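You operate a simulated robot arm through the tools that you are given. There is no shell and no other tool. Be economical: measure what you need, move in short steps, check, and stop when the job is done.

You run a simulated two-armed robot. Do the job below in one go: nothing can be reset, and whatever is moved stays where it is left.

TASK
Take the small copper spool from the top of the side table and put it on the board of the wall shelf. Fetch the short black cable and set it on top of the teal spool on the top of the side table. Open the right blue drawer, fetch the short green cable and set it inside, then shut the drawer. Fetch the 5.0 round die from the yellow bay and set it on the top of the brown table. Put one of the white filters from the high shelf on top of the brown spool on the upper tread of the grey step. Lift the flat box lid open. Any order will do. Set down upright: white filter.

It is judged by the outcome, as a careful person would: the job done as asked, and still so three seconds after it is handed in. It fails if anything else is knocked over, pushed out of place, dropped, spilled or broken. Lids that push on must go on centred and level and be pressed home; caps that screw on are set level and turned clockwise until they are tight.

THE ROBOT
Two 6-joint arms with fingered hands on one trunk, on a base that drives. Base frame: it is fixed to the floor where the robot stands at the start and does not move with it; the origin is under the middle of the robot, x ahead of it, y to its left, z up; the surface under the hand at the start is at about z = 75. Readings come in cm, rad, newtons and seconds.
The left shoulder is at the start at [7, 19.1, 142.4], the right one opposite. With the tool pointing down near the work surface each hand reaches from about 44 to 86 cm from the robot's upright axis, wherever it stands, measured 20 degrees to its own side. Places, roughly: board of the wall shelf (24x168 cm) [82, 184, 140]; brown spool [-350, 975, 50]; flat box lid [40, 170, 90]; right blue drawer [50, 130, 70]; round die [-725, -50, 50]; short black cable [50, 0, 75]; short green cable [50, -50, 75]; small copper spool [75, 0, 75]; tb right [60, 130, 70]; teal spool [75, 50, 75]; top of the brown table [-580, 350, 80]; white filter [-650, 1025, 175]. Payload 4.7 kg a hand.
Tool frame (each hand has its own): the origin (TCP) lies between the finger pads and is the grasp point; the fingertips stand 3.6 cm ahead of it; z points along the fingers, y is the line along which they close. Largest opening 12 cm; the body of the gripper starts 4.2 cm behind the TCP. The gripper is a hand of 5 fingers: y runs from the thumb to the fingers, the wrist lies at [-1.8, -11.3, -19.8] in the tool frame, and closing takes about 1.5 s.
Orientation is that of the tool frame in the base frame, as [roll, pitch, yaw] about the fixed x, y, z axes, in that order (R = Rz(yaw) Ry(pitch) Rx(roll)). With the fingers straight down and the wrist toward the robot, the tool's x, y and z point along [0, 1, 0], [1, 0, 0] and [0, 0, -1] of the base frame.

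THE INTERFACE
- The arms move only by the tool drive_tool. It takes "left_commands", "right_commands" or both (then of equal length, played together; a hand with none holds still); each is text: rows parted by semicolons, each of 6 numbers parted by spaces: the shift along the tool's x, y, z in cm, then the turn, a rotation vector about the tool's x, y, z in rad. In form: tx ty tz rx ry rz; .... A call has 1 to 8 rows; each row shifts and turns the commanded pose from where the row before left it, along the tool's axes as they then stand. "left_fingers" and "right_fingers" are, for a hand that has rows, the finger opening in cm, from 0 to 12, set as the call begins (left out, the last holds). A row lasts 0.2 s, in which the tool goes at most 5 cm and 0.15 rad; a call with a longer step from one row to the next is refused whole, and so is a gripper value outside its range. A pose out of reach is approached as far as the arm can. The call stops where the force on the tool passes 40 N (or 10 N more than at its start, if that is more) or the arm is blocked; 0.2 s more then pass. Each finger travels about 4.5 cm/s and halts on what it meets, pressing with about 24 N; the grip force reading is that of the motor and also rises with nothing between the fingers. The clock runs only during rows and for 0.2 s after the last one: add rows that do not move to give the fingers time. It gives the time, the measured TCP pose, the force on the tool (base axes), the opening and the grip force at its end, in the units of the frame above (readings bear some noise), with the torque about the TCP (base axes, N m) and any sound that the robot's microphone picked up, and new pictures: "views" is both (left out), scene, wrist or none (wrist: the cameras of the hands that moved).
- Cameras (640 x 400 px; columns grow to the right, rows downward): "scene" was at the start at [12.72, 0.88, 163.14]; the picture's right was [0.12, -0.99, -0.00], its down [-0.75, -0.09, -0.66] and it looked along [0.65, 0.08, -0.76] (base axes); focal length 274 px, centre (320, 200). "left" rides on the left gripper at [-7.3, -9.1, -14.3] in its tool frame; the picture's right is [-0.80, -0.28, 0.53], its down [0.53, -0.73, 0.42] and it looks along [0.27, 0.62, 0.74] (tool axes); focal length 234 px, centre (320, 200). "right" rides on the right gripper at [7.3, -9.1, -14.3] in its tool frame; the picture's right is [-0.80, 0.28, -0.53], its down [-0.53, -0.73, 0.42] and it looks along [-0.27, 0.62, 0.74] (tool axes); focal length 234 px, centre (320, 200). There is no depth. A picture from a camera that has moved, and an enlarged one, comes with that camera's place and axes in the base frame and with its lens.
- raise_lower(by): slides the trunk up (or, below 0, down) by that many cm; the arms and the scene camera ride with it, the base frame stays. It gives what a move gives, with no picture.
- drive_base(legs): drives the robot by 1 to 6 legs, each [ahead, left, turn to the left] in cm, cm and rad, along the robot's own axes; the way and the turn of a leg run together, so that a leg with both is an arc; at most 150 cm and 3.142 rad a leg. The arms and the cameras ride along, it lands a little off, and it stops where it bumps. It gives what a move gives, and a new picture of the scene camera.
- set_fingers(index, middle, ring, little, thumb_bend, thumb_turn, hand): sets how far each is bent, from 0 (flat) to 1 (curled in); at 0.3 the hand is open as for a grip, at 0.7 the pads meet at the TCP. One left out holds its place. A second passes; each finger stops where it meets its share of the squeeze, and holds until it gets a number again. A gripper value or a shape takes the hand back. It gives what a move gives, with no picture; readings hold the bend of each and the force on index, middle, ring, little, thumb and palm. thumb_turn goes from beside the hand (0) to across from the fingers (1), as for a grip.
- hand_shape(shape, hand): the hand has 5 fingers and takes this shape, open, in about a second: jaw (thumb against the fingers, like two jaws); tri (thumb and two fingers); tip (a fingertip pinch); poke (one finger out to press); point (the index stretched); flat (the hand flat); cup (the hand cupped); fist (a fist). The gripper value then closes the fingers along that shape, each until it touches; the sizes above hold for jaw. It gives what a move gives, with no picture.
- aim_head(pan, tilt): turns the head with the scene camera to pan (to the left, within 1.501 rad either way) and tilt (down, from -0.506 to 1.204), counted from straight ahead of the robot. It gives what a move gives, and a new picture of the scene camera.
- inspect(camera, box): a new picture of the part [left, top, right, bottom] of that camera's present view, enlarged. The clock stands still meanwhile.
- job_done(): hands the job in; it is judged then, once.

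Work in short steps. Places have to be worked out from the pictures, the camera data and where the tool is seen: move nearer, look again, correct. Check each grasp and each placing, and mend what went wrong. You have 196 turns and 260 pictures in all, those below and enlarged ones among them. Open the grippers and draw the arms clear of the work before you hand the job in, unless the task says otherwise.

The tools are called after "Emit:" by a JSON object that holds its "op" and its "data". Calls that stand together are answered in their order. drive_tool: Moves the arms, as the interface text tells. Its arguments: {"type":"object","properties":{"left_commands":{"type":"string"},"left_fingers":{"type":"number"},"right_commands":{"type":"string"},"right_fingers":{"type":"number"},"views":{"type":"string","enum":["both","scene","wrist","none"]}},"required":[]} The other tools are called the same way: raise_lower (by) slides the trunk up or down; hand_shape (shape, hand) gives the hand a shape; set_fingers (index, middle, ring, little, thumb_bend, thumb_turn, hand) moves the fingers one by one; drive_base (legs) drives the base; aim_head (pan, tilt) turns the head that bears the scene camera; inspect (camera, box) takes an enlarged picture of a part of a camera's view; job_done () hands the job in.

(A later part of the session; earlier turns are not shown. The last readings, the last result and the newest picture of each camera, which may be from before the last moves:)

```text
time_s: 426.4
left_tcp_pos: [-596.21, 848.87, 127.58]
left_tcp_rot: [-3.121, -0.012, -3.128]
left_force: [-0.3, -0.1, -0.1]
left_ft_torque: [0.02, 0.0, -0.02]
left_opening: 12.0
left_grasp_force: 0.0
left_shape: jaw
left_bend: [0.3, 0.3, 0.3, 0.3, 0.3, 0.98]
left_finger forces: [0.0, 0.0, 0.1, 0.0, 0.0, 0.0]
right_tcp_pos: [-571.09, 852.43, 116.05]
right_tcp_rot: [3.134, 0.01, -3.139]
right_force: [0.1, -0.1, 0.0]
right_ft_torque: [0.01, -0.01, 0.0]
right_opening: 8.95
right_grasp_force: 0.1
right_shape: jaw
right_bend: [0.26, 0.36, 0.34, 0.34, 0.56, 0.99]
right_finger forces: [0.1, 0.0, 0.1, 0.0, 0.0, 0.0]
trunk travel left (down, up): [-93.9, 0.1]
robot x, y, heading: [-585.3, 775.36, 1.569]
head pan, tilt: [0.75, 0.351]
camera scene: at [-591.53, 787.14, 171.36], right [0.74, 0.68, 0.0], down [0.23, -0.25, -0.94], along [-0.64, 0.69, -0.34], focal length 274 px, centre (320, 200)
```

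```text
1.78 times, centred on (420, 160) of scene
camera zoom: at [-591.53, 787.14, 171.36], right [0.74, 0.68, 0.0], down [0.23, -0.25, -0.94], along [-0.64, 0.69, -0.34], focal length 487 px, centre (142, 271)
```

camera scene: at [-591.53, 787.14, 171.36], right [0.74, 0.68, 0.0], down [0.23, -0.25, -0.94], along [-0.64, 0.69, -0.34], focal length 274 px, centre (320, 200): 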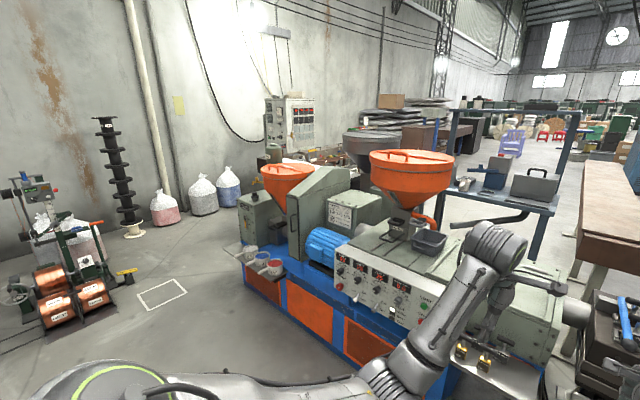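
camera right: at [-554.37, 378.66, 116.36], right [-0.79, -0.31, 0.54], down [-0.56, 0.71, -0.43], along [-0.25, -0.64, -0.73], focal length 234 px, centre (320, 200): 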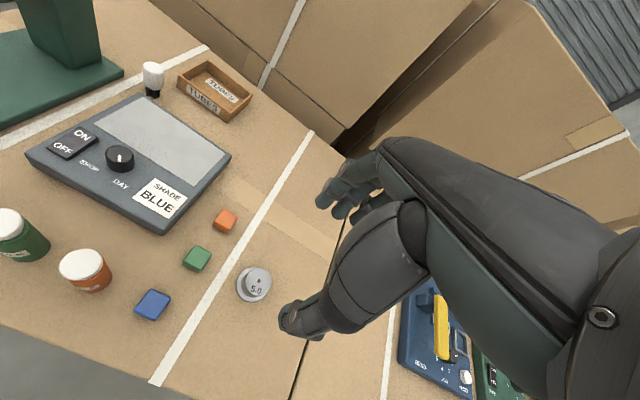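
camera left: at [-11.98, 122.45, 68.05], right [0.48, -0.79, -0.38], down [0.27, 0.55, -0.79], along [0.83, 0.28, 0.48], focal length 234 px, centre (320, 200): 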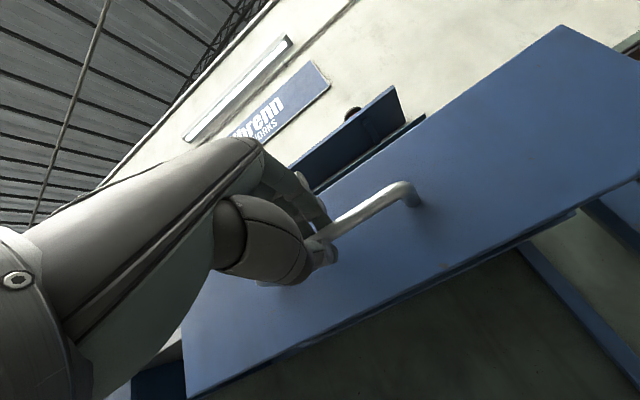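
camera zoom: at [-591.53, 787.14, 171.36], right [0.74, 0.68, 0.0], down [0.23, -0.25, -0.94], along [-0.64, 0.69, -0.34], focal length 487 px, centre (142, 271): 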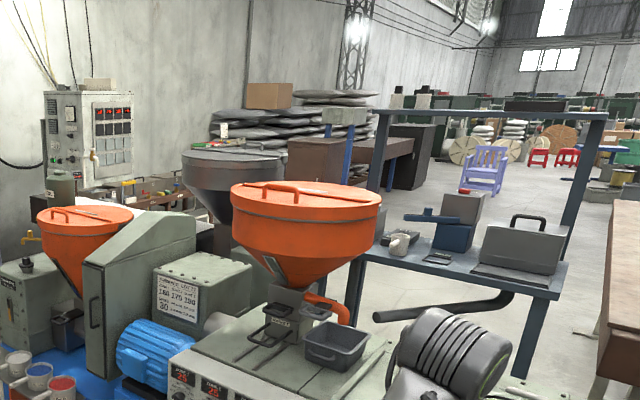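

The two white cylinders on the top board's west end must be the filters. The shelf's free side is to the north, so I go round by the east: first along y about 837 past the cabinet.

Emit:
{"op": "drive_base", "data": {"legs": [[0, 0, -1.57], [0, 62, 0], [150, 0, 0], [40, 0, 0]]}}

Emit:
{"op": "aim_head", "data": {"pan": 0.15, "tilt": 0.35}}

```text
time_s: 443.1
left_tcp_pos: [-321.25, 850.03, 127.57]
left_tcp_rot: [-3.122, -0.013, 1.59]
left_force: [0.5, 0.5, -0.1]
left_ft_torque: [-0.03, 0.02, -0.05]
left_opening: 12.02
left_grasp_force: 0.0
left_shape: jaw
left_bend: [0.3, 0.3, 0.3, 0.3, 0.3, 0.98]
left_finger forces: [0.0, 0.0, 0.1, 0.0, 0.0, 0.0]
right_tcp_pos: [-317.26, 825.07, 116.07]
right_tcp_rot: [3.133, 0.008, 1.583]
right_force: [0.1, -0.2, 0.3]
right_ft_torque: [0.0, -0.02, 0.0]
right_opening: 8.97
right_grasp_force: 0.0
right_shape: jaw
right_bend: [0.26, 0.36, 0.34, 0.34, 0.56, 0.99]
right_finger forces: [0.1, 0.0, 0.0, 0.0, 0.1, 0.0]
trunk travel left (down, up): [-93.9, 0.1]
robot x, y, heading: [-394.54, 838.61, 0.003]
head pan, tilt: [0.75, 0.351]
camera scene: at [-382.9, 844.92, 171.38], right [0.68, -0.73, 0.0], down [-0.25, -0.23, -0.94], along [0.69, 0.64, -0.34], focal length 274 px, centre (320, 200)
```

scene: 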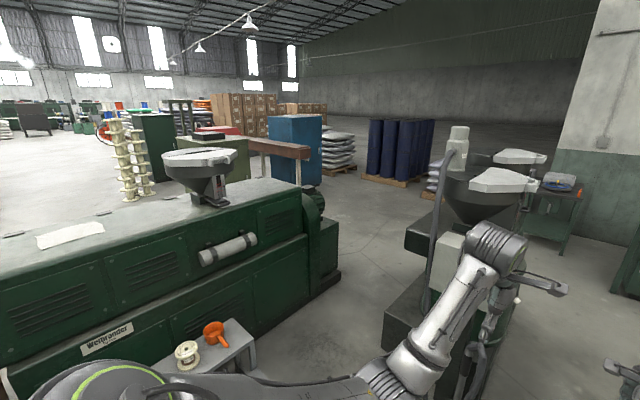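

```text
time_s: 444.1
left_tcp_pos: [-320.99, 849.96, 127.59]
left_tcp_rot: [-3.12, -0.011, 1.592]
left_force: [0.1, 0.7, 1.4]
left_ft_torque: [0.01, -0.01, 0.02]
left_opening: 11.99
left_grasp_force: 0.1
left_shape: jaw
left_bend: [0.3, 0.3, 0.3, 0.3, 0.3, 0.98]
left_finger forces: [0.1, 0.0, 0.0, 0.1, 0.1, 0.1]
right_tcp_pos: [-317.25, 824.96, 116.02]
right_tcp_rot: [3.133, 0.009, 1.581]
right_force: [0.7, 0.7, 0.2]
right_ft_torque: [0.0, 0.01, 0.02]
right_opening: 9.0
right_grasp_force: 0.0
right_shape: jaw
right_bend: [0.26, 0.36, 0.34, 0.34, 0.56, 0.99]
right_finger forces: [0.0, 0.0, 0.1, 0.0, 0.1, 0.1]
trunk travel left (down, up): [-93.9, 0.1]
robot x, y, heading: [-394.37, 838.77, 0.005]
head pan, tilt: [0.15, 0.351]
camera scene: at [-380.31, 839.98, 171.36], right [0.15, -0.99, 0.0], down [-0.34, -0.05, -0.94], along [0.93, 0.14, -0.34], focal length 274 px, centre (320, 200)
```

scene: 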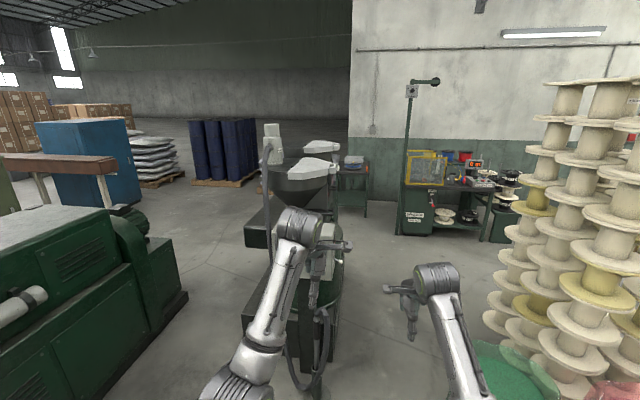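

The gap by the green machine is only about 60 cm, so I go along y about 796, south of the grinder, and look north from there.

Emit:
{"op": "drive_base", "data": {"legs": [[0, -42, 0], [150, 0, 0], [40, 0, 0]]}}

Emit:
{"op": "aim_head", "data": {"pan": 0.8, "tilt": 0.35}}

```text
time_s: 448.7
left_tcp_pos: [-299.14, 804.74, 127.57]
left_tcp_rot: [-3.12, -0.012, 1.522]
left_force: [0.1, 0.2, 0.1]
left_ft_torque: [0.02, 0.03, 0.02]
left_opening: 12.01
left_grasp_force: 0.1
left_shape: jaw
left_bend: [0.3, 0.3, 0.3, 0.3, 0.3, 0.98]
left_finger forces: [0.0, 0.1, 0.1, 0.0, 0.0, 0.0]
right_tcp_pos: [-297.15, 779.5, 116.15]
right_tcp_rot: [3.132, 0.01, 1.511]
right_force: [1.3, -0.1, -0.4]
right_ft_torque: [-0.03, 0.02, 0.0]
right_opening: 8.99
right_grasp_force: 0.2
right_shape: jaw
right_bend: [0.26, 0.36, 0.33, 0.34, 0.56, 0.99]
right_finger forces: [0.1, 0.0, 0.0, 0.0, 0.0, 0.1]
trunk travel left (down, up): [-93.9, 0.1]
robot x, y, heading: [-373.3, 798.52, -0.071]
head pan, tilt: [0.15, 0.351]
stopped in leg 2: the robot was blocked; the commanded pose is now the measured one
camera scene: at [-359.0, 798.86, 171.35], right [0.08, -1.0, 0.0], down [-0.34, -0.03, -0.94], along [0.94, 0.08, -0.34], focal length 274 px, centre (320, 200)
```

scene: 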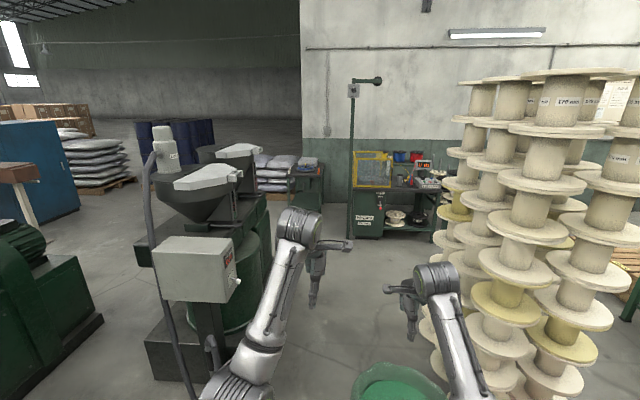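

```text
time_s: 449.7
left_tcp_pos: [-299.18, 804.68, 127.61]
left_tcp_rot: [-3.124, -0.012, 1.523]
left_force: [-0.4, -0.1, 0.0]
left_ft_torque: [0.02, 0.0, 0.02]
left_opening: 12.01
left_grasp_force: 0.1
left_shape: jaw
left_bend: [0.3, 0.3, 0.3, 0.3, 0.3, 0.98]
left_finger forces: [0.0, 0.0, 0.0, 0.1, 0.0, 0.0]
right_tcp_pos: [-297.29, 779.37, 116.2]
right_tcp_rot: [3.132, 0.009, 1.51]
right_force: [-0.8, 0.5, 0.1]
right_ft_torque: [0.02, -0.02, -0.04]
right_opening: 8.96
right_grasp_force: 0.0
right_shape: jaw
right_bend: [0.26, 0.36, 0.33, 0.34, 0.56, 0.99]
right_finger forces: [0.1, 0.1, 0.1, 0.1, 0.1, 0.1]
trunk travel left (down, up): [-93.9, 0.1]
robot x, y, heading: [-373.08, 798.58, -0.069]
head pan, tilt: [0.799, 0.351]
camera scene: at [-361.48, 804.2, 171.36], right [0.67, -0.75, 0.0], down [-0.26, -0.23, -0.94], along [0.7, 0.63, -0.34], focal length 274 px, centre (320, 200)
```

scene: 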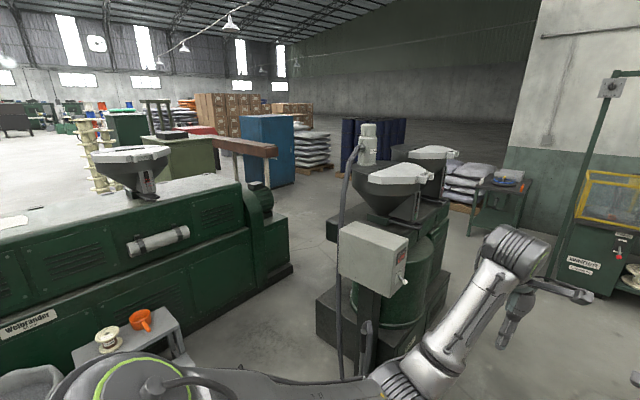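

I was stopped by the sheet pile's corner. I look down ahead to measure the lane between the tub and the grinder.

Emit:
{"op": "drive_base", "data": {"legs": [[-6, 26, 0.07]]}}

Emit:
{"op": "aim_head", "data": {"pan": -0.1, "tilt": 0.75}}

```text
time_s: 451.6
left_tcp_pos: [-304.89, 835.5, 127.68]
left_tcp_rot: [-3.12, -0.015, 1.589]
left_force: [1.1, -0.4, -0.9]
left_ft_torque: [0.0, 0.01, 0.03]
left_opening: 12.01
left_grasp_force: 0.0
left_shape: jaw
left_bend: [0.3, 0.3, 0.3, 0.3, 0.3, 0.98]
left_finger forces: [0.1, 0.0, 0.0, 0.1, 0.0, 0.0]
right_tcp_pos: [-301.14, 810.32, 115.92]
right_tcp_rot: [3.133, 0.007, 1.58]
right_force: [0.3, -0.5, -0.1]
right_ft_torque: [0.02, 0.02, 0.02]
right_opening: 8.98
right_grasp_force: 0.0
right_shape: jaw
right_bend: [0.26, 0.36, 0.33, 0.34, 0.56, 0.99]
right_finger forces: [0.0, 0.1, 0.0, 0.0, 0.0, 0.0]
trunk travel left (down, up): [-93.9, 0.1]
robot x, y, heading: [-378.24, 824.09, 0.001]
head pan, tilt: [0.799, 0.351]
camera scene: at [-366.88, 830.65, 171.36], right [0.72, -0.7, 0.0], down [-0.24, -0.25, -0.94], along [0.65, 0.67, -0.34], focal length 274 px, centre (320, 200)
```

scene: 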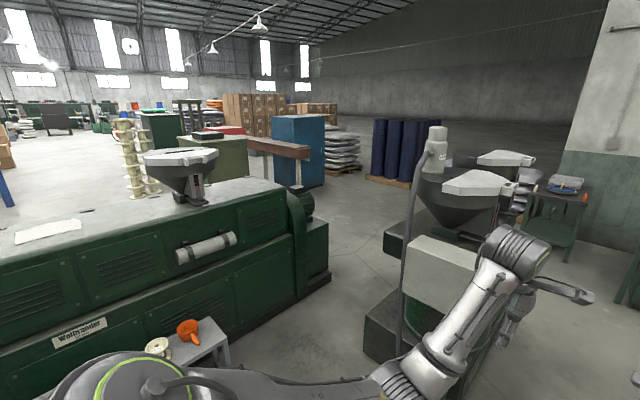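

```text
time_s: 452.8
left_tcp_pos: [-304.8, 835.61, 127.62]
left_tcp_rot: [-3.12, -0.011, 1.591]
left_force: [0.1, 0.0, -0.4]
left_ft_torque: [0.01, -0.02, -0.01]
left_opening: 11.99
left_grasp_force: 0.0
left_shape: jaw
left_bend: [0.3, 0.3, 0.3, 0.3, 0.3, 0.98]
left_finger forces: [0.1, 0.0, 0.0, 0.1, 0.0, 0.0]
right_tcp_pos: [-301.16, 810.63, 116.11]
right_tcp_rot: [3.133, 0.011, 1.581]
right_force: [-0.3, 0.3, -0.4]
right_ft_torque: [0.01, 0.0, 0.0]
right_opening: 8.98
right_grasp_force: 0.1
right_shape: jaw
right_bend: [0.26, 0.36, 0.33, 0.34, 0.56, 0.99]
right_finger forces: [0.0, 0.0, 0.0, 0.0, 0.1, 0.0]
trunk travel left (down, up): [-93.9, 0.1]
robot x, y, heading: [-378.6, 824.42, 0.003]
head pan, tilt: [-0.099, 0.75]
camera scene: at [-365.16, 823.36, 167.79], right [-0.1, -1.0, 0.0], down [-0.68, 0.07, -0.73], along [0.73, -0.07, -0.68], focal length 274 px, centre (320, 200)
```

scene: 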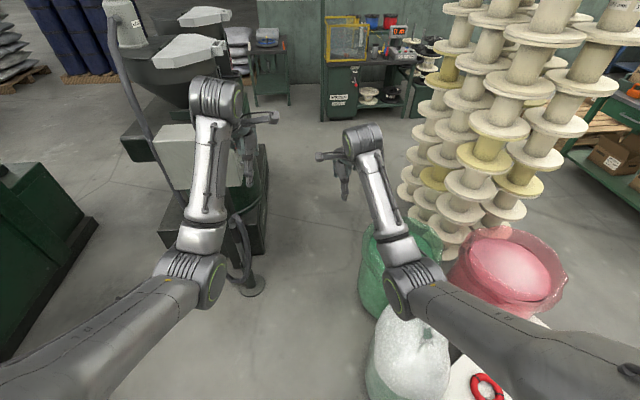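

The tub lane is too narrow, but the gap between the green machine's end and the grinder is about 65 cm, while my arms are narrower than the base. I try it carefully on a planned path that stays 30 cm or more from both.

Emit:
{"op": "drive_base", "data": {"legs": [[0, 0, 0.8], [126.5, -6.8, 0], [58.1, 7.7, 0], [39.2, -31.7, 0], [43.7, -13.3, 0], [50.1, 41.7, 0]]}}

```text
time_s: 464.2
left_tcp_pos: [-210.32, 1017.51, 127.15]
left_tcp_rot: [-3.118, -0.013, 2.407]
left_force: [-0.2, -0.8, -0.6]
left_ft_torque: [-0.06, 0.03, -0.01]
left_opening: 11.99
left_grasp_force: 0.0
left_shape: jaw
left_bend: [0.3, 0.3, 0.3, 0.3, 0.3, 0.98]
left_finger forces: [0.0, 0.0, 0.0, 0.0, 0.0, 0.0]
right_tcp_pos: [-189.46, 1003.12, 115.62]
right_tcp_rot: [3.136, 0.011, 2.396]
right_force: [0.9, -0.2, -1.0]
right_ft_torque: [-0.05, 0.02, 0.04]
right_opening: 8.96
right_grasp_force: 0.1
right_shape: jaw
right_bend: [0.26, 0.36, 0.33, 0.34, 0.56, 0.99]
right_finger forces: [0.1, 0.1, 0.1, 0.0, 0.0, 0.1]
trunk travel left (down, up): [-93.9, 0.1]
robot x, y, heading: [-252.63, 955.61, 0.814]
head pan, tilt: [-0.099, 0.75]
stopped in leg 3: the robot was blocked; the commanded pose is now the measured one
camera scene: at [-242.68, 965.38, 167.72], right [0.66, -0.75, 0.0], down [-0.52, -0.45, -0.73], along [0.55, 0.48, -0.69], focal length 274 px, centre (320, 200)
```

scene: 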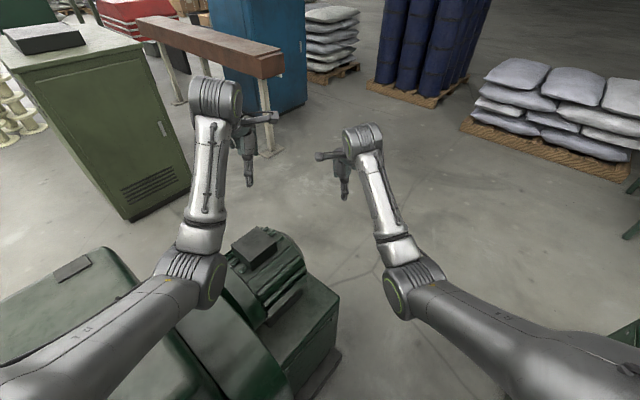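

It got to the mouth of the gap and touched the machine's front face. From here I pick a line midway between the machine's corner and the grinder's corner.

Emit:
{"op": "drive_base", "data": {"legs": [[-2.2, -2.1, 0], [30.5, -22.9, 0], [22.1, -19.0, 0], [23.9, -6.3, 0], [26.5, 11.3, 0], [45.6, 36.2, 0]]}}

```text
time_s: 466.9
left_tcp_pos: [-174.5, 1020.48, 127.43]
left_tcp_rot: [-3.122, -0.01, 2.407]
left_force: [0.8, 0.4, -0.5]
left_ft_torque: [-0.05, 0.09, 0.01]
left_opening: 12.01
left_grasp_force: 0.1
left_shape: jaw
left_bend: [0.3, 0.3, 0.3, 0.3, 0.3, 0.98]
left_finger forces: [0.1, 0.0, 0.0, 0.1, 0.0, 0.0]
right_tcp_pos: [-153.79, 1005.97, 115.91]
right_tcp_rot: [3.136, 0.009, 2.394]
right_force: [1.0, -0.9, -0.4]
right_ft_torque: [-0.04, 0.06, 0.02]
right_opening: 8.99
right_grasp_force: 0.1
right_shape: jaw
right_bend: [0.26, 0.36, 0.33, 0.34, 0.56, 0.99]
right_finger forces: [0.1, 0.0, 0.1, 0.0, 0.0, 0.1]
trunk travel left (down, up): [-93.9, 0.1]
robot x, y, heading: [-216.98, 959.06, 0.815]
head pan, tilt: [-0.099, 0.75]
stopped in leg 2: the robot was blocked; the commanded pose is now the measured one
camera scene: at [-206.95, 968.3, 167.75], right [0.66, -0.75, 0.0], down [-0.52, -0.45, -0.73], along [0.55, 0.48, -0.68], focal length 274 px, centre (320, 200)
```

scene: 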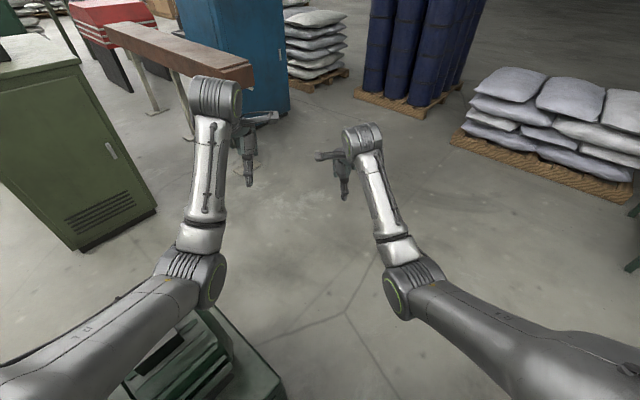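

I am halfway through; the touch this time was likely on the grinder side. I shift a little toward the machine and continue.

Emit:
{"op": "drive_base", "data": {"legs": [[3, 4.2, 0], [20.7, -17.6, 0], [26.6, -9.3, 0], [25.1, 9.9, 0], [43.5, 34.1, 0]]}}

```text
time_s: 467.6
left_tcp_pos: [-174.54, 1020.42, 127.55]
left_tcp_rot: [-3.121, -0.014, 2.406]
left_force: [0.0, -0.1, 0.0]
left_ft_torque: [-0.02, 0.03, 0.05]
left_opening: 12.0
left_grasp_force: 0.0
left_shape: jaw
left_bend: [0.3, 0.3, 0.3, 0.3, 0.3, 0.98]
left_finger forces: [0.0, 0.0, 0.0, 0.0, 0.0, 0.0]
right_tcp_pos: [-153.76, 1005.89, 115.89]
right_tcp_rot: [3.133, 0.01, 2.395]
right_force: [-0.6, 0.8, -0.2]
right_ft_torque: [-0.02, 0.02, 0.02]
right_opening: 8.99
right_grasp_force: 0.0
right_shape: jaw
right_bend: [0.26, 0.36, 0.33, 0.34, 0.56, 0.99]
right_finger forces: [0.0, 0.0, 0.0, 0.1, 0.0, 0.0]
trunk travel left (down, up): [-93.9, 0.1]
robot x, y, heading: [-216.65, 959.25, 0.819]
head pan, tilt: [-0.099, 0.75]
stopped in leg 1: the robot was blocked; the commanded pose is now the measured one
camera scene: at [-206.93, 968.17, 167.75], right [0.66, -0.75, 0.0], down [-0.52, -0.45, -0.73], along [0.55, 0.48, -0.68], focal length 274 px, centre (320, 200)
```

scene: 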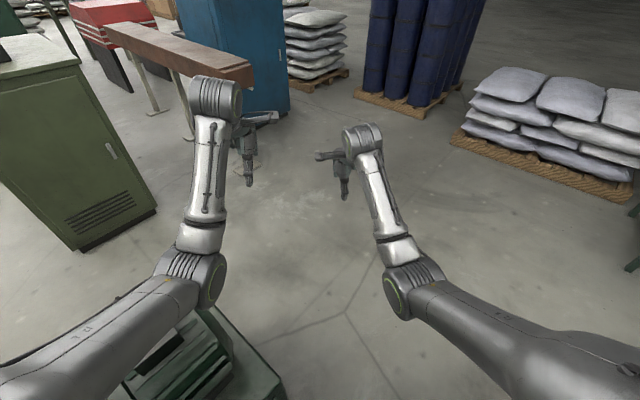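

North is the machine side, then. I nudge slightly south and go east.

Emit:
{"op": "drive_base", "data": {"legs": [[-0.8, -2.1, 0], [19.1, -20.4, 0], [28.8, -7.4, 0], [28.7, 13.2, 0], [43.6, 34, 0]]}}

```text
time_s: 476.1
left_tcp_pos: [-106.05, 1118.71, 127.7]
left_tcp_rot: [-3.126, -0.014, 2.408]
left_force: [-1.2, 0.0, -0.2]
left_ft_torque: [-0.02, 0.04, -0.01]
left_opening: 12.02
left_grasp_force: 0.0
left_shape: jaw
left_bend: [0.3, 0.3, 0.3, 0.3, 0.3, 0.98]
left_finger forces: [0.0, 0.0, 0.1, 0.1, 0.0, 0.0]
right_tcp_pos: [-85.38, 1104.35, 116.04]
right_tcp_rot: [3.13, 0.01, 2.395]
right_force: [0.7, -0.3, -0.3]
right_ft_torque: [0.02, 0.02, -0.01]
right_opening: 8.98
right_grasp_force: 0.1
right_shape: jaw
right_bend: [0.26, 0.36, 0.33, 0.34, 0.56, 0.99]
right_finger forces: [0.0, 0.0, 0.0, 0.1, 0.0, 0.1]
trunk travel left (down, up): [-93.9, 0.1]
robot x, y, heading: [-147.99, 1057.36, 0.822]
head pan, tilt: [-0.099, 0.75]
camera scene: at [-138.5, 1066.39, 167.8], right [0.66, -0.75, 0.0], down [-0.51, -0.45, -0.73], along [0.55, 0.48, -0.68], focal length 274 px, centre (320, 200)
```

scene: 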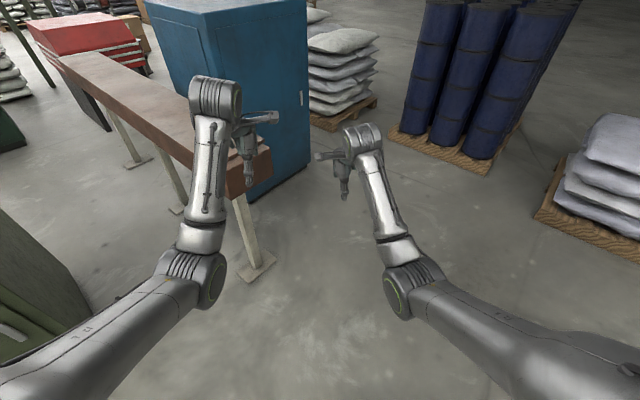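

I am through the gap (I note the line for the return). Now I turn west and drive along behind the green machine at y about 1120.

Emit:
{"op": "drive_base", "data": {"legs": [[0, 0, 2.32], [0, -62, 0], [150, 0, 0], [130, 0, 0]]}}

Emit:
{"op": "aim_head", "data": {"pan": -0.2, "tilt": 0.3}}

```text
time_s: 495.2
left_tcp_pos: [-418.48, 1116.68, 128.29]
left_tcp_rot: [-3.123, -0.012, -1.587]
left_force: [20.4, -1.3, 5.1]
left_ft_torque: [-0.07, 0.89, 0.22]
left_opening: 11.81
left_grasp_force: 0.0
left_shape: jaw
left_bend: [0.3, 0.37, 0.3, 0.3, 0.3, 0.98]
left_finger forces: [0.0, 20.4, 0.0, 0.1, 0.0, 0.0]
right_tcp_pos: [-421.83, 1141.57, 116.33]
right_tcp_rot: [3.129, 0.009, -1.595]
right_force: [0.5, 0.1, -0.7]
right_ft_torque: [0.03, 0.03, 0.02]
right_opening: 8.97
right_grasp_force: 0.0
right_shape: jaw
right_bend: [0.26, 0.36, 0.33, 0.34, 0.56, 0.99]
right_finger forces: [0.0, 0.1, 0.0, 0.0, 0.1, 0.0]
trunk travel left (down, up): [-93.9, 0.1]
robot x, y, heading: [-345.63, 1125.14, 3.112]
head pan, tilt: [-0.099, 0.75]
stopped in leg 4: the force on the tool passed its limit at 80 N (the readings are from after the stop); the commanded pose is now the measured one
camera scene: at [-358.14, 1126.72, 167.86], right [0.13, 0.99, 0.0], down [0.67, -0.09, -0.73], along [-0.73, 0.1, -0.68], focal length 274 px, centre (320, 200)
```

scene: 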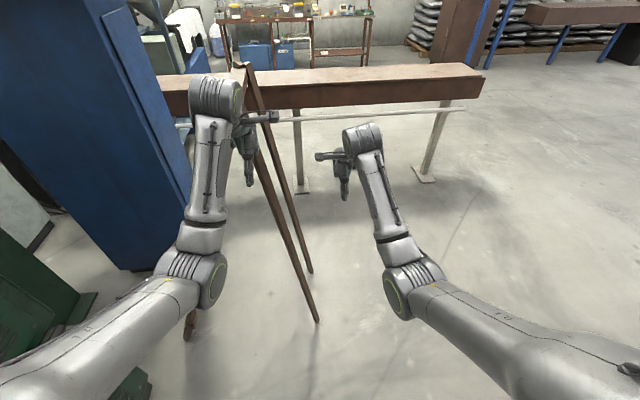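

```text
time_s: 496.1
left_tcp_pos: [-418.65, 1116.65, 128.19]
left_tcp_rot: [-3.124, -0.011, -1.585]
left_force: [23.2, 0.2, 2.3]
left_ft_torque: [-0.04, 0.75, 0.29]
left_opening: 11.8
left_grasp_force: 0.0
left_shape: jaw
left_bend: [0.3, 0.37, 0.3, 0.3, 0.3, 0.98]
left_finger forces: [0.1, 23.2, 0.8, 0.0, 0.0, 0.0]
right_tcp_pos: [-421.91, 1141.67, 116.33]
right_tcp_rot: [3.126, 0.009, -1.595]
right_force: [0.7, 0.7, 0.7]
right_ft_torque: [-0.02, -0.01, 0.03]
right_opening: 8.98
right_grasp_force: 0.0
right_shape: jaw
right_bend: [0.26, 0.36, 0.33, 0.34, 0.56, 0.99]
right_finger forces: [0.0, 0.0, 0.0, 0.1, 0.1, 0.1]
trunk travel left (down, up): [-93.9, 0.1]
robot x, y, heading: [-345.57, 1125.58, 3.112]
head pan, tilt: [-0.201, 0.3]
camera scene: at [-358.99, 1127.79, 171.88], right [0.23, 0.97, 0.0], down [0.28, -0.07, -0.96], along [-0.93, 0.22, -0.29], focal length 274 px, centre (320, 200)
```

scene: 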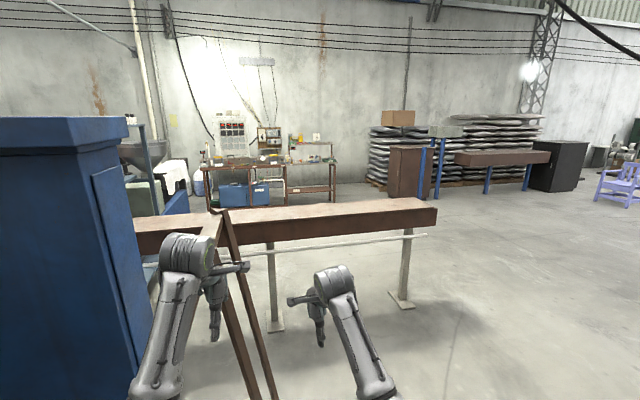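

My left fingertip touched an A-frame stand; it still stands. I back straight off it at once, then go round the conveyor's north end (y about 1293) at y 1345.

Emit:
{"op": "drive_base", "data": {"legs": [[-22, 0, 0.03], [0, -140, 0], [0, -78, 0], [150, 0, 0], [150, 0, 0]]}}

Emit:
{"op": "aim_head", "data": {"pan": 1.3, "tilt": 0.2}}

```text
time_s: 522.2
left_tcp_pos: [-697.14, 1335.76, 127.96]
left_tcp_rot: [-3.123, -0.01, -1.571]
left_force: [1.2, -0.2, 0.3]
left_ft_torque: [0.01, 0.0, -0.03]
left_opening: 11.97
left_grasp_force: 0.1
left_shape: jaw
left_bend: [0.3, 0.3, 0.3, 0.3, 0.3, 0.98]
left_finger forces: [0.1, 0.0, 0.1, 0.0, 0.1, 0.0]
right_tcp_pos: [-700.73, 1360.78, 116.13]
right_tcp_rot: [3.132, 0.01, -1.581]
right_force: [-0.9, 0.1, -0.1]
right_ft_torque: [0.01, -0.03, -0.01]
right_opening: 8.99
right_grasp_force: 0.1
right_shape: jaw
right_bend: [0.26, 0.36, 0.33, 0.34, 0.56, 0.99]
right_finger forces: [0.1, 0.1, 0.0, 0.1, 0.1, 0.0]
trunk travel left (down, up): [-93.9, 0.1]
robot x, y, heading: [-623.85, 1346.0, 3.127]
head pan, tilt: [-0.201, 0.3]
camera scene: at [-637.91, 1347.75, 171.83], right [0.22, 0.98, 0.0], down [0.29, -0.06, -0.96], along [-0.93, 0.21, -0.3], focal length 274 px, centre (320, 200)
```

scene: 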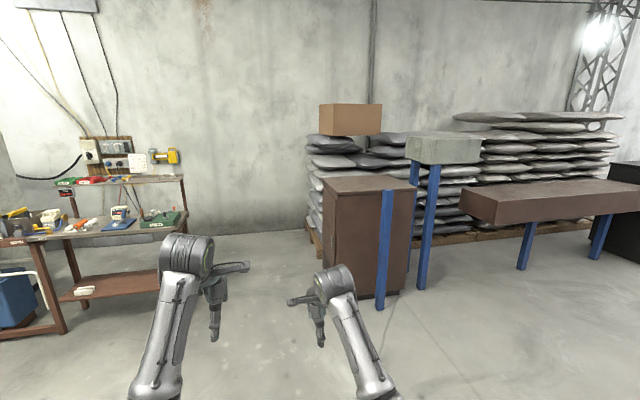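

```text
time_s: 523.8
left_tcp_pos: [-697.3, 1335.82, 127.82]
left_tcp_rot: [-3.121, -0.01, -1.571]
left_force: [-0.6, -0.2, -0.4]
left_ft_torque: [0.01, 0.02, 0.02]
left_opening: 11.99
left_grasp_force: 0.1
left_shape: jaw
left_bend: [0.3, 0.3, 0.3, 0.3, 0.3, 0.98]
left_finger forces: [0.0, 0.0, 0.0, 0.0, 0.0, 0.0]
right_tcp_pos: [-700.78, 1360.73, 116.01]
right_tcp_rot: [3.132, 0.011, -1.581]
right_force: [-0.2, -0.2, 0.1]
right_ft_torque: [0.0, 0.02, 0.01]
right_opening: 8.99
right_grasp_force: 0.1
right_shape: jaw
right_bend: [0.26, 0.36, 0.33, 0.34, 0.56, 0.99]
right_finger forces: [0.1, 0.0, 0.0, 0.1, 0.0, 0.1]
trunk travel left (down, up): [-93.9, 0.1]
robot x, y, heading: [-623.7, 1344.97, 3.128]
head pan, tilt: [1.3, 0.201]
camera scene: at [-631.51, 1336.79, 172.76], right [-0.96, 0.28, 0.0], down [0.06, 0.19, -0.98], along [-0.28, -0.94, -0.2], focal length 274 px, centre (320, 200)
```

scene: 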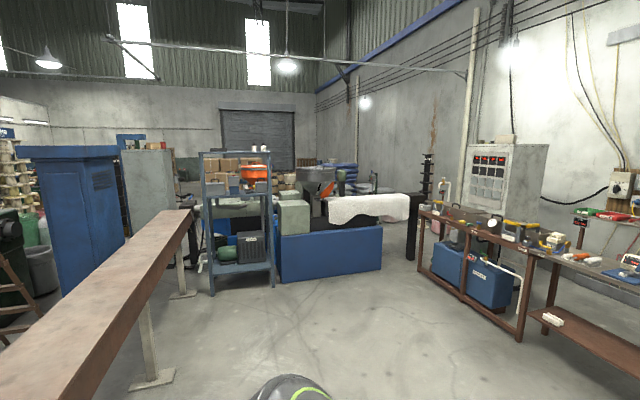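

The blue shelf is in clear view with open floor before it. I enlarge its top board.

Emit:
{"op": "inspect", "data": {"camera": "scene", "box": [185, 125, 295, 195]}}

```text
5.71 times, centred on (240, 160) of scene
camera zoom: at [-631.51, 1336.79, 172.76], right [-0.96, 0.28, 0.0], down [0.06, 0.19, -0.98], along [-0.28, -0.94, -0.2], focal length 1566 px, centre (777, 429)
```

zoom: 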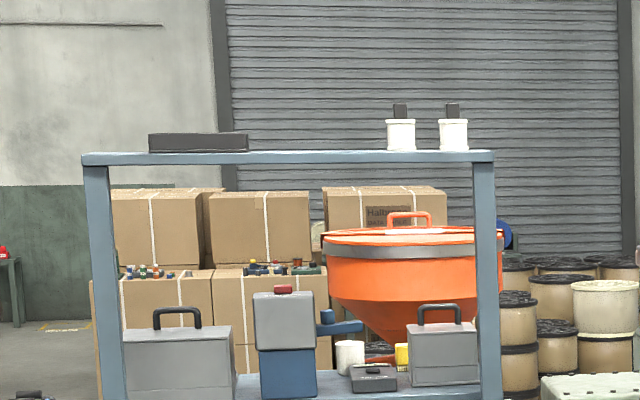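

Two white filters with dark knobs stand on the top board near (-649, 1027) and (-659, 1027), with their base at z 165. I drive up in front of the shelf, stopping short, and then turn the right hand to point forward with a sideways grip.

Emit:
{"op": "drive_base", "data": {"legs": [[0, 0, 1.585], [110, 0, 0], [68, -14, 0]]}}

Emit:
{"op": "drive_tool", "data": {"right_commands": "0 0 0 -0.0866 0.0866 0.0866;0 0 0 -0.0866 0.0866 0.0866;0 0 0 -0.0866 0.0866 0.0866;0 0 0 -0.0866 0.0866 0.0866;0 0 0 -0.0866 0.0866 0.0866;0 0 0 -0.0866 0.0866 0.0866;0 0 0 -0.0866 0.0866 0.0866;0 0 0 -0.0866 0.0866 0.0866", "views": "none"}}

Emit:
{"op": "drive_tool", "data": {"right_commands": "0 0 0 -0.0866 0.0866 0.0866;0 0 0 -0.0866 0.0866 0.0866;0 0 0 -0.0866 0.0866 0.0866;0 0 0 -0.0866 0.0866 0.0866;0 0 0 -0.0866 0.0866 0.0866;0 0 0 -0.0846 0.0846 0.0846;0 0 0 0 0 0", "views": "none"}}

```text
time_s: 536.9
left_tcp_pos: [-627.33, 1093.96, 127.88]
left_tcp_rot: [-3.122, -0.01, 0.016]
left_force: [0.8, -0.4, 0.7]
left_ft_torque: [-0.02, -0.02, -0.03]
left_opening: 11.99
left_grasp_force: 0.0
left_shape: jaw
left_bend: [0.3, 0.3, 0.3, 0.3, 0.3, 0.98]
left_finger forces: [0.0, 0.0, 0.0, 0.0, 0.0, 0.0]
right_tcp_pos: [-652.32, 1090.21, 116.11]
right_tcp_rot: [3.131, 0.01, 0.008]
right_force: [0.1, 0.4, 0.5]
right_ft_torque: [-0.01, 0.01, -0.01]
right_opening: 8.98
right_grasp_force: 0.1
right_shape: jaw
right_bend: [0.26, 0.36, 0.33, 0.34, 0.56, 0.99]
right_finger forces: [0.0, 0.0, 0.0, 0.0, 0.0, 0.0]
trunk travel left (down, up): [-93.9, 0.1]
robot x, y, heading: [-638.59, 1167.28, -1.573]
head pan, tilt: [1.3, 0.201]
camera scene: at [-629.49, 1159.79, 172.77], right [-0.27, -0.96, 0.0], down [-0.19, 0.05, -0.98], along [0.94, -0.26, -0.2], focal length 274 px, centre (320, 200)
```

scene: 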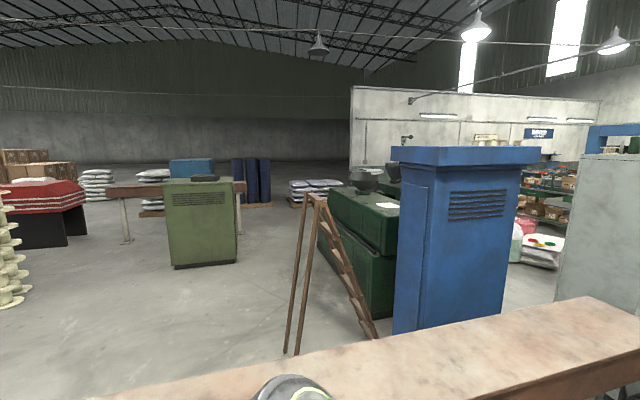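

```text
time_s: 538.7
left_tcp_pos: [-627.31, 1093.95, 127.85]
left_tcp_rot: [-3.121, -0.011, 0.014]
left_force: [-0.3, -0.3, 0.4]
left_ft_torque: [0.0, 0.01, 0.01]
left_opening: 11.94
left_grasp_force: 0.0
left_shape: jaw
left_bend: [0.3, 0.3, 0.3, 0.3, 0.3, 0.98]
left_finger forces: [0.1, 0.0, 0.1, 0.2, 0.0, 0.1]
right_tcp_pos: [-653.22, 1089.28, 117.13]
right_tcp_rot: [2.57, -0.837, -0.473]
right_force: [0.6, 0.3, -0.1]
right_ft_torque: [-0.02, -0.02, 0.02]
right_opening: 8.98
right_grasp_force: 0.1
right_shape: jaw
right_bend: [0.26, 0.36, 0.33, 0.34, 0.56, 0.99]
right_finger forces: [0.1, 0.0, 0.0, 0.0, 0.0, 0.1]
trunk travel left (down, up): [-93.9, 0.1]
robot x, y, heading: [-638.48, 1166.99, -1.572]
head pan, tilt: [1.3, 0.201]
```

```text
time_s: 539.8
left_tcp_pos: [-627.49, 1093.91, 127.82]
left_tcp_rot: [-3.122, -0.012, 0.015]
left_force: [-0.7, -0.5, 0.1]
left_ft_torque: [0.02, 0.04, 0.0]
left_opening: 11.98
left_grasp_force: 0.1
left_shape: jaw
left_bend: [0.3, 0.3, 0.3, 0.3, 0.3, 0.98]
left_finger forces: [0.0, 0.1, 0.0, 0.0, 0.0, 0.0]
right_tcp_pos: [-659.89, 1088.41, 117.01]
right_tcp_rot: [2.013, -1.257, -0.353]
right_force: [-0.4, 1.3, 0.0]
right_ft_torque: [-0.01, -0.02, -0.01]
right_opening: 8.97
right_grasp_force: 0.0
right_shape: jaw
right_bend: [0.26, 0.36, 0.33, 0.34, 0.56, 0.99]
right_finger forces: [0.0, 0.1, 0.0, 0.0, 0.0, 0.0]
trunk travel left (down, up): [-93.9, 0.1]
robot x, y, heading: [-638.65, 1167.13, -1.576]
head pan, tilt: [1.3, 0.201]
stopped in row 5 (right hand): the arm was blocked; the commanded pose is now the measured one
```

The right wrist probably met the left hand. I move the left hand outward, then finish the turn.

Emit:
{"op": "drive_tool", "data": {"left_commands": "4.5 0 0 0 0 0;4.5 0 0 0 0 0;4.5 0 0 0 0 0;4.5 0 0 0 0 0;4 0 0 0 0 0;0 0 0 0 0 0", "views": "none"}}

Emit:
{"op": "drive_tool", "data": {"right_commands": "0 0 0 -0.0866 0.0866 0.0866;0 0 0 -0.0866 0.0866 0.0866;0 0 0 -0.0866 0.0866 0.0866;0 0 0 0 0 0", "views": "none"}}

Emit:
{"op": "aim_head", "data": {"pan": -0.15, "tilt": 0.3}}

```text
time_s: 541.2
left_tcp_pos: [-605.21, 1094.24, 128.08]
left_tcp_rot: [-3.12, -0.013, 0.017]
left_force: [1.0, 0.0, -0.5]
left_ft_torque: [0.02, -0.02, 0.0]
left_opening: 11.96
left_grasp_force: 0.0
left_shape: jaw
left_bend: [0.3, 0.3, 0.3, 0.3, 0.3, 0.98]
left_finger forces: [0.1, 0.0, 0.0, 0.1, 0.0, 0.0]
right_tcp_pos: [-660.08, 1088.59, 116.92]
right_tcp_rot: [2.014, -1.258, -0.355]
right_force: [-1.7, 0.0, -0.8]
right_ft_torque: [0.0, 0.0, 0.04]
right_opening: 8.98
right_grasp_force: 0.1
right_shape: jaw
right_bend: [0.26, 0.36, 0.33, 0.34, 0.56, 0.99]
right_finger forces: [0.1, 0.0, 0.0, 0.1, 0.0, 0.0]
trunk travel left (down, up): [-93.9, 0.1]
robot x, y, heading: [-638.49, 1167.06, -1.572]
head pan, tilt: [1.3, 0.201]
```

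```text
time_s: 542.2
left_tcp_pos: [-605.23, 1094.21, 128.17]
left_tcp_rot: [-3.124, -0.011, 0.015]
left_force: [0.2, 0.4, 0.3]
left_ft_torque: [0.0, 0.0, -0.01]
left_opening: 11.99
left_grasp_force: 0.1
left_shape: jaw
left_bend: [0.3, 0.3, 0.3, 0.3, 0.3, 0.98]
left_finger forces: [0.0, 0.0, 0.0, 0.1, 0.0, 0.1]
right_tcp_pos: [-661.99, 1090.04, 120.04]
right_tcp_rot: [0.259, -1.412, 1.157]
right_force: [-0.9, 0.1, -0.8]
right_ft_torque: [-0.01, -0.01, -0.01]
right_opening: 8.99
right_grasp_force: 0.0
right_shape: jaw
right_bend: [0.26, 0.36, 0.33, 0.34, 0.56, 0.99]
right_finger forces: [0.0, 0.0, 0.1, 0.0, 0.0, 0.0]
right hand out of reach, approached as far as the arm can: row 3
trunk travel left (down, up): [-93.9, 0.1]
robot x, y, heading: [-638.5, 1167.25, -1.575]
head pan, tilt: [1.3, 0.201]
```

```text
time_s: 543.8
left_tcp_pos: [-605.16, 1094.16, 127.91]
left_tcp_rot: [-3.12, -0.012, 0.015]
left_force: [0.5, -0.3, 0.3]
left_ft_torque: [0.01, 0.0, -0.01]
left_opening: 12.0
left_grasp_force: 0.0
left_shape: jaw
left_bend: [0.3, 0.3, 0.3, 0.3, 0.3, 0.98]
left_finger forces: [0.0, 0.0, 0.0, 0.1, 0.0, 0.0]
right_tcp_pos: [-661.79, 1089.97, 120.29]
right_tcp_rot: [0.238, -1.411, 1.18]
right_force: [-0.1, 1.2, 0.4]
right_ft_torque: [0.0, -0.04, 0.03]
right_opening: 9.0
right_grasp_force: 0.1
right_shape: jaw
right_bend: [0.26, 0.36, 0.33, 0.34, 0.56, 0.99]
right_finger forces: [0.1, 0.1, 0.0, 0.1, 0.0, 0.0]
trunk travel left (down, up): [-93.9, 0.1]
robot x, y, heading: [-638.4, 1167.34, -1.571]
head pan, tilt: [-0.15, 0.3]
camera scene: at [-639.88, 1152.94, 171.83], right [-0.99, 0.15, 0.0], down [0.04, 0.29, -0.96], along [-0.14, -0.94, -0.3], focal length 274 px, centre (320, 200)
```

scene: 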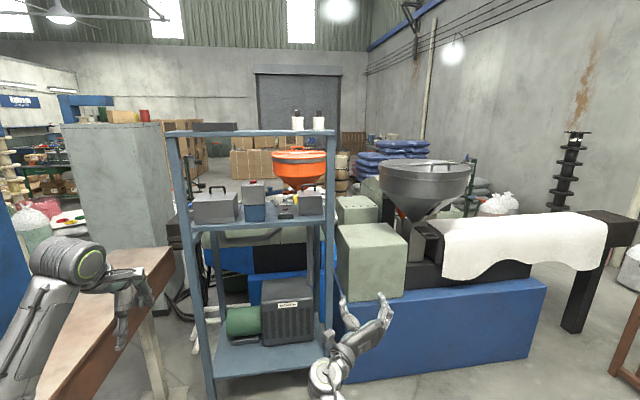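

The right hand now points forward with its grip axis sideways. I raise it toward shelf height, still clear of the shelf.

Emit:
{"op": "drive_tool", "data": {"right_commands": "4.5 0.17 0.7 0 0 0;4.5 0.17 0.7 0 0 0;4.5 0.17 0.7 0 0 0;4.5 0.17 0.7 0 0 0;4.5 0.17 0.7 0 0 0;4.5 0.17 0.7 0 0 0;4.5 0.17 0.7 0 0 0;4.5 0.17 0.7 0 0 0", "views": "none"}}

Emit:
{"op": "drive_tool", "data": {"right_commands": "4.5 0.17 0.7 0 0 0;4.5 0.17 0.7 0 0 0;4.5 0.17 0.7 0 0 0;1.5 0 0.3 0 0 0;0 0 0 0 0 0", "views": "scene"}}

```text
time_s: 545.5
left_tcp_pos: [-605.21, 1094.18, 128.16]
left_tcp_rot: [-3.12, -0.011, 0.016]
left_force: [0.4, 0.2, 0.0]
left_ft_torque: [-0.03, 0.03, -0.02]
left_opening: 11.99
left_grasp_force: 0.1
left_shape: jaw
left_bend: [0.3, 0.3, 0.3, 0.3, 0.3, 0.98]
left_finger forces: [0.1, 0.0, 0.0, 0.0, 0.0, 0.0]
right_tcp_pos: [-661.11, 1090.42, 156.5]
right_tcp_rot: [0.097, -1.408, 1.325]
right_force: [0.4, 0.7, -0.3]
right_ft_torque: [-0.02, 0.02, 0.01]
right_opening: 9.0
right_grasp_force: 0.0
right_shape: jaw
right_bend: [0.26, 0.36, 0.33, 0.34, 0.56, 0.99]
right_finger forces: [0.0, 0.1, 0.0, 0.0, 0.0, 0.0]
trunk travel left (down, up): [-93.9, 0.1]
robot x, y, heading: [-638.09, 1167.3, -1.569]
head pan, tilt: [-0.15, 0.3]
```

```text
time_s: 546.8
left_tcp_pos: [-605.23, 1094.14, 128.12]
left_tcp_rot: [-3.12, -0.01, 0.015]
left_force: [0.1, -0.3, 0.9]
left_ft_torque: [0.01, 0.02, 0.0]
left_opening: 11.98
left_grasp_force: 0.1
left_shape: jaw
left_bend: [0.3, 0.3, 0.3, 0.3, 0.3, 0.98]
left_finger forces: [0.0, 0.1, 0.0, 0.0, 0.1, 0.1]
right_tcp_pos: [-661.26, 1090.73, 171.55]
right_tcp_rot: [0.1, -1.407, 1.324]
right_force: [0.1, 0.3, 0.6]
right_ft_torque: [0.02, -0.01, 0.0]
right_opening: 8.98
right_grasp_force: 0.0
right_shape: jaw
right_bend: [0.26, 0.36, 0.33, 0.34, 0.56, 0.99]
right_finger forces: [0.1, 0.0, 0.0, 0.1, 0.0, 0.0]
trunk travel left (down, up): [-93.9, 0.1]
robot x, y, heading: [-637.9, 1167.04, -1.574]
head pan, tilt: [-0.15, 0.3]
camera scene: at [-639.89, 1152.9, 171.82], right [-0.99, 0.15, 0.0], down [0.04, 0.29, -0.96], along [-0.14, -0.94, -0.3], focal length 274 px, centre (320, 200)
```

scene: 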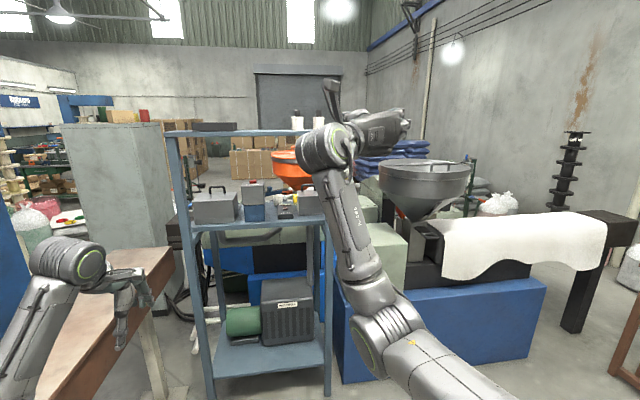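

The hand is at z 171.5, clear of the board. I level it and look through its wrist camera.

Emit:
{"op": "drive_tool", "data": {"right_commands": "0 0 0 0.072 -0.08 0;0 0 0 0.072 -0.08 0;0 0 0 0 0 0", "right_fingers": 8, "views": "wrist"}}

```text
time_s: 547.5
left_tcp_pos: [-605.12, 1094.07, 128.14]
left_tcp_rot: [-3.122, -0.013, 0.016]
left_force: [-0.1, 0.6, -0.5]
left_ft_torque: [0.02, 0.02, 0.02]
left_opening: 11.97
left_grasp_force: 0.1
left_shape: jaw
left_bend: [0.3, 0.3, 0.3, 0.3, 0.3, 0.98]
left_finger forces: [0.0, 0.1, 0.0, 0.0, 0.1, 0.1]
right_tcp_pos: [-661.34, 1090.59, 171.47]
right_tcp_rot: [1.619, -1.543, -0.052]
right_force: [0.2, -0.3, 0.6]
right_ft_torque: [0.0, -0.02, -0.01]
right_opening: 8.03
right_grasp_force: 0.0
right_shape: jaw
right_bend: [0.27, 0.38, 0.36, 0.35, 0.62, 0.99]
right_finger forces: [0.0, 0.1, 0.0, 0.0, 0.0, 0.0]
trunk travel left (down, up): [-93.9, 0.1]
robot x, y, heading: [-638.11, 1167.27, -1.573]
head pan, tilt: [-0.15, 0.3]
camera right: at [-651.91, 1104.8, 178.63], right [-0.3, 0.53, -0.79], down [0.72, -0.43, -0.55], along [-0.63, -0.73, -0.25], focal length 234 px, centre (320, 200)
```

right: 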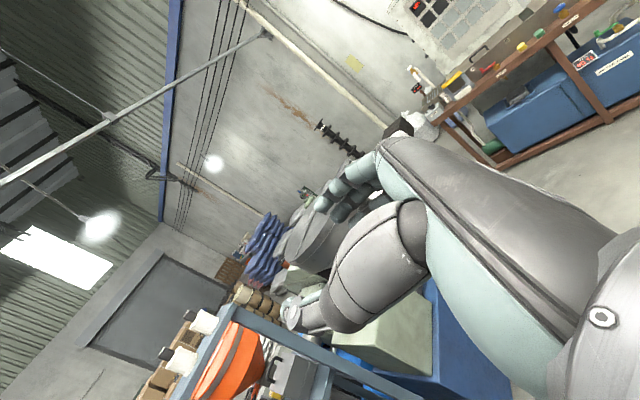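

Filter B is at about (-659.4, 1021), with the board's near edge at y 1032. I pull the left hand back and down out of the way of the shelf, line up the right hand, and drive ahead 50 cm.

Emit:
{"op": "drive_tool", "data": {"left_commands": "0 -1 4 0 0 0;0 -2 4 0 0 0;0 -4 3 0 0 0;0 -4 3 0 0 0;0 -4 3 0 0 0;0 -4 3 0 0 0;0 -3 3 0 0 0;0 0 0 0 0 0", "right_commands": "0 -1 0 0 0 0;0 -0.8 0 0 0 0;0 0 0 0 0 0;0 0 0 0 0 0;0 0 0 0 0 0;0 0 0 0 0 0;0 0 0 0 0 0;0 0 0 0 0 0", "views": "none"}}

Emit:
{"op": "drive_base", "data": {"legs": [[50, 0, 0]]}}

Emit:
{"op": "inspect", "data": {"camera": "right", "box": [0, 0, 640, 400]}}

```text
time_s: 549.4
left_tcp_pos: [-605.42, 1116.71, 105.42]
left_tcp_rot: [-3.122, -0.012, 0.015]
left_force: [0.4, 0.1, 0.5]
left_ft_torque: [0.01, -0.03, 0.02]
left_opening: 11.98
left_grasp_force: 0.1
left_shape: jaw
left_bend: [0.3, 0.3, 0.3, 0.3, 0.3, 0.98]
left_finger forces: [0.0, 0.1, 0.1, 0.0, 0.0, 0.0]
right_tcp_pos: [-659.55, 1090.53, 171.46]
right_tcp_rot: [1.608, -1.543, -0.043]
right_force: [-0.3, -0.4, 0.1]
right_ft_torque: [-0.01, 0.02, 0.02]
right_opening: 8.02
right_grasp_force: 0.1
right_shape: jaw
right_bend: [0.27, 0.38, 0.36, 0.35, 0.62, 0.99]
right_finger forces: [0.0, 0.0, 0.1, 0.0, 0.0, 0.0]
trunk travel left (down, up): [-93.9, 0.1]
robot x, y, heading: [-638.25, 1167.3, -1.572]
head pan, tilt: [-0.15, 0.3]
```

```text
time_s: 552.3
left_tcp_pos: [-605.68, 1067.66, 105.59]
left_tcp_rot: [-3.121, -0.012, 0.015]
left_force: [0.1, 0.2, 0.6]
left_ft_torque: [0.0, 0.02, 0.04]
left_opening: 11.97
left_grasp_force: 0.0
left_shape: jaw
left_bend: [0.3, 0.3, 0.3, 0.3, 0.3, 0.98]
left_finger forces: [0.0, 0.0, 0.1, 0.0, 0.0, 0.1]
right_tcp_pos: [-659.94, 1041.7, 171.63]
right_tcp_rot: [1.529, -1.544, 0.035]
right_force: [-0.1, 0.2, 0.2]
right_ft_torque: [0.02, -0.01, 0.03]
right_opening: 8.05
right_grasp_force: 0.1
right_shape: jaw
right_bend: [0.27, 0.38, 0.36, 0.35, 0.62, 0.99]
right_finger forces: [0.0, 0.0, 0.1, 0.1, 0.1, 0.1]
trunk travel left (down, up): [-93.9, 0.1]
robot x, y, heading: [-638.36, 1118.1, -1.574]
head pan, tilt: [-0.15, 0.3]
camera scene: at [-640.06, 1103.95, 171.85], right [-0.99, 0.15, 0.0], down [0.05, 0.29, -0.96], along [-0.15, -0.94, -0.29], focal length 274 px, centre (320, 200)
```

scene: 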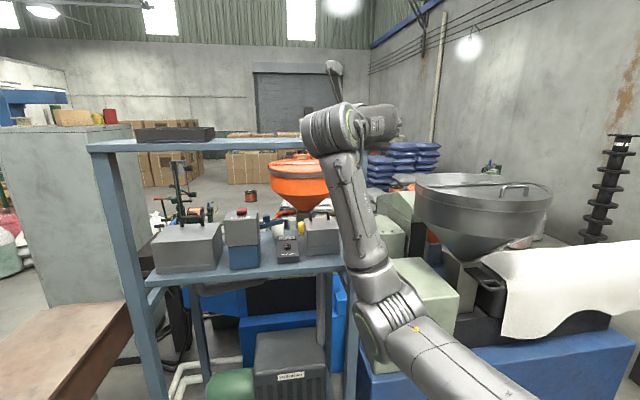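

```text
1.00 times, centred on (320, 200) of right (not enlarged: the box is as wide or as high as the picture)
camera zoom: at [-650.44, 1055.87, 178.68], right [-0.3, 0.53, -0.8], down [0.71, -0.43, -0.55], along [-0.63, -0.73, -0.25], focal length 234 px, centre (320, 200)
```

zoom: 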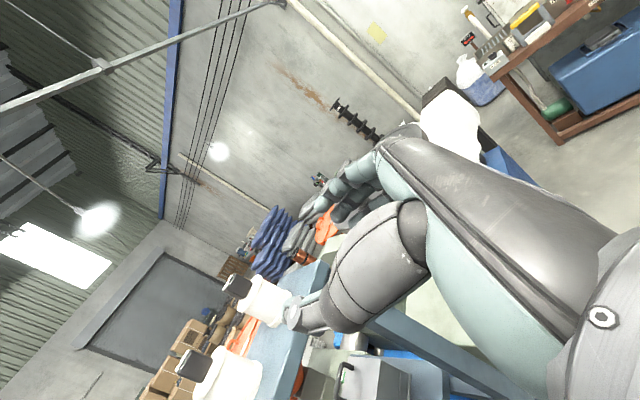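

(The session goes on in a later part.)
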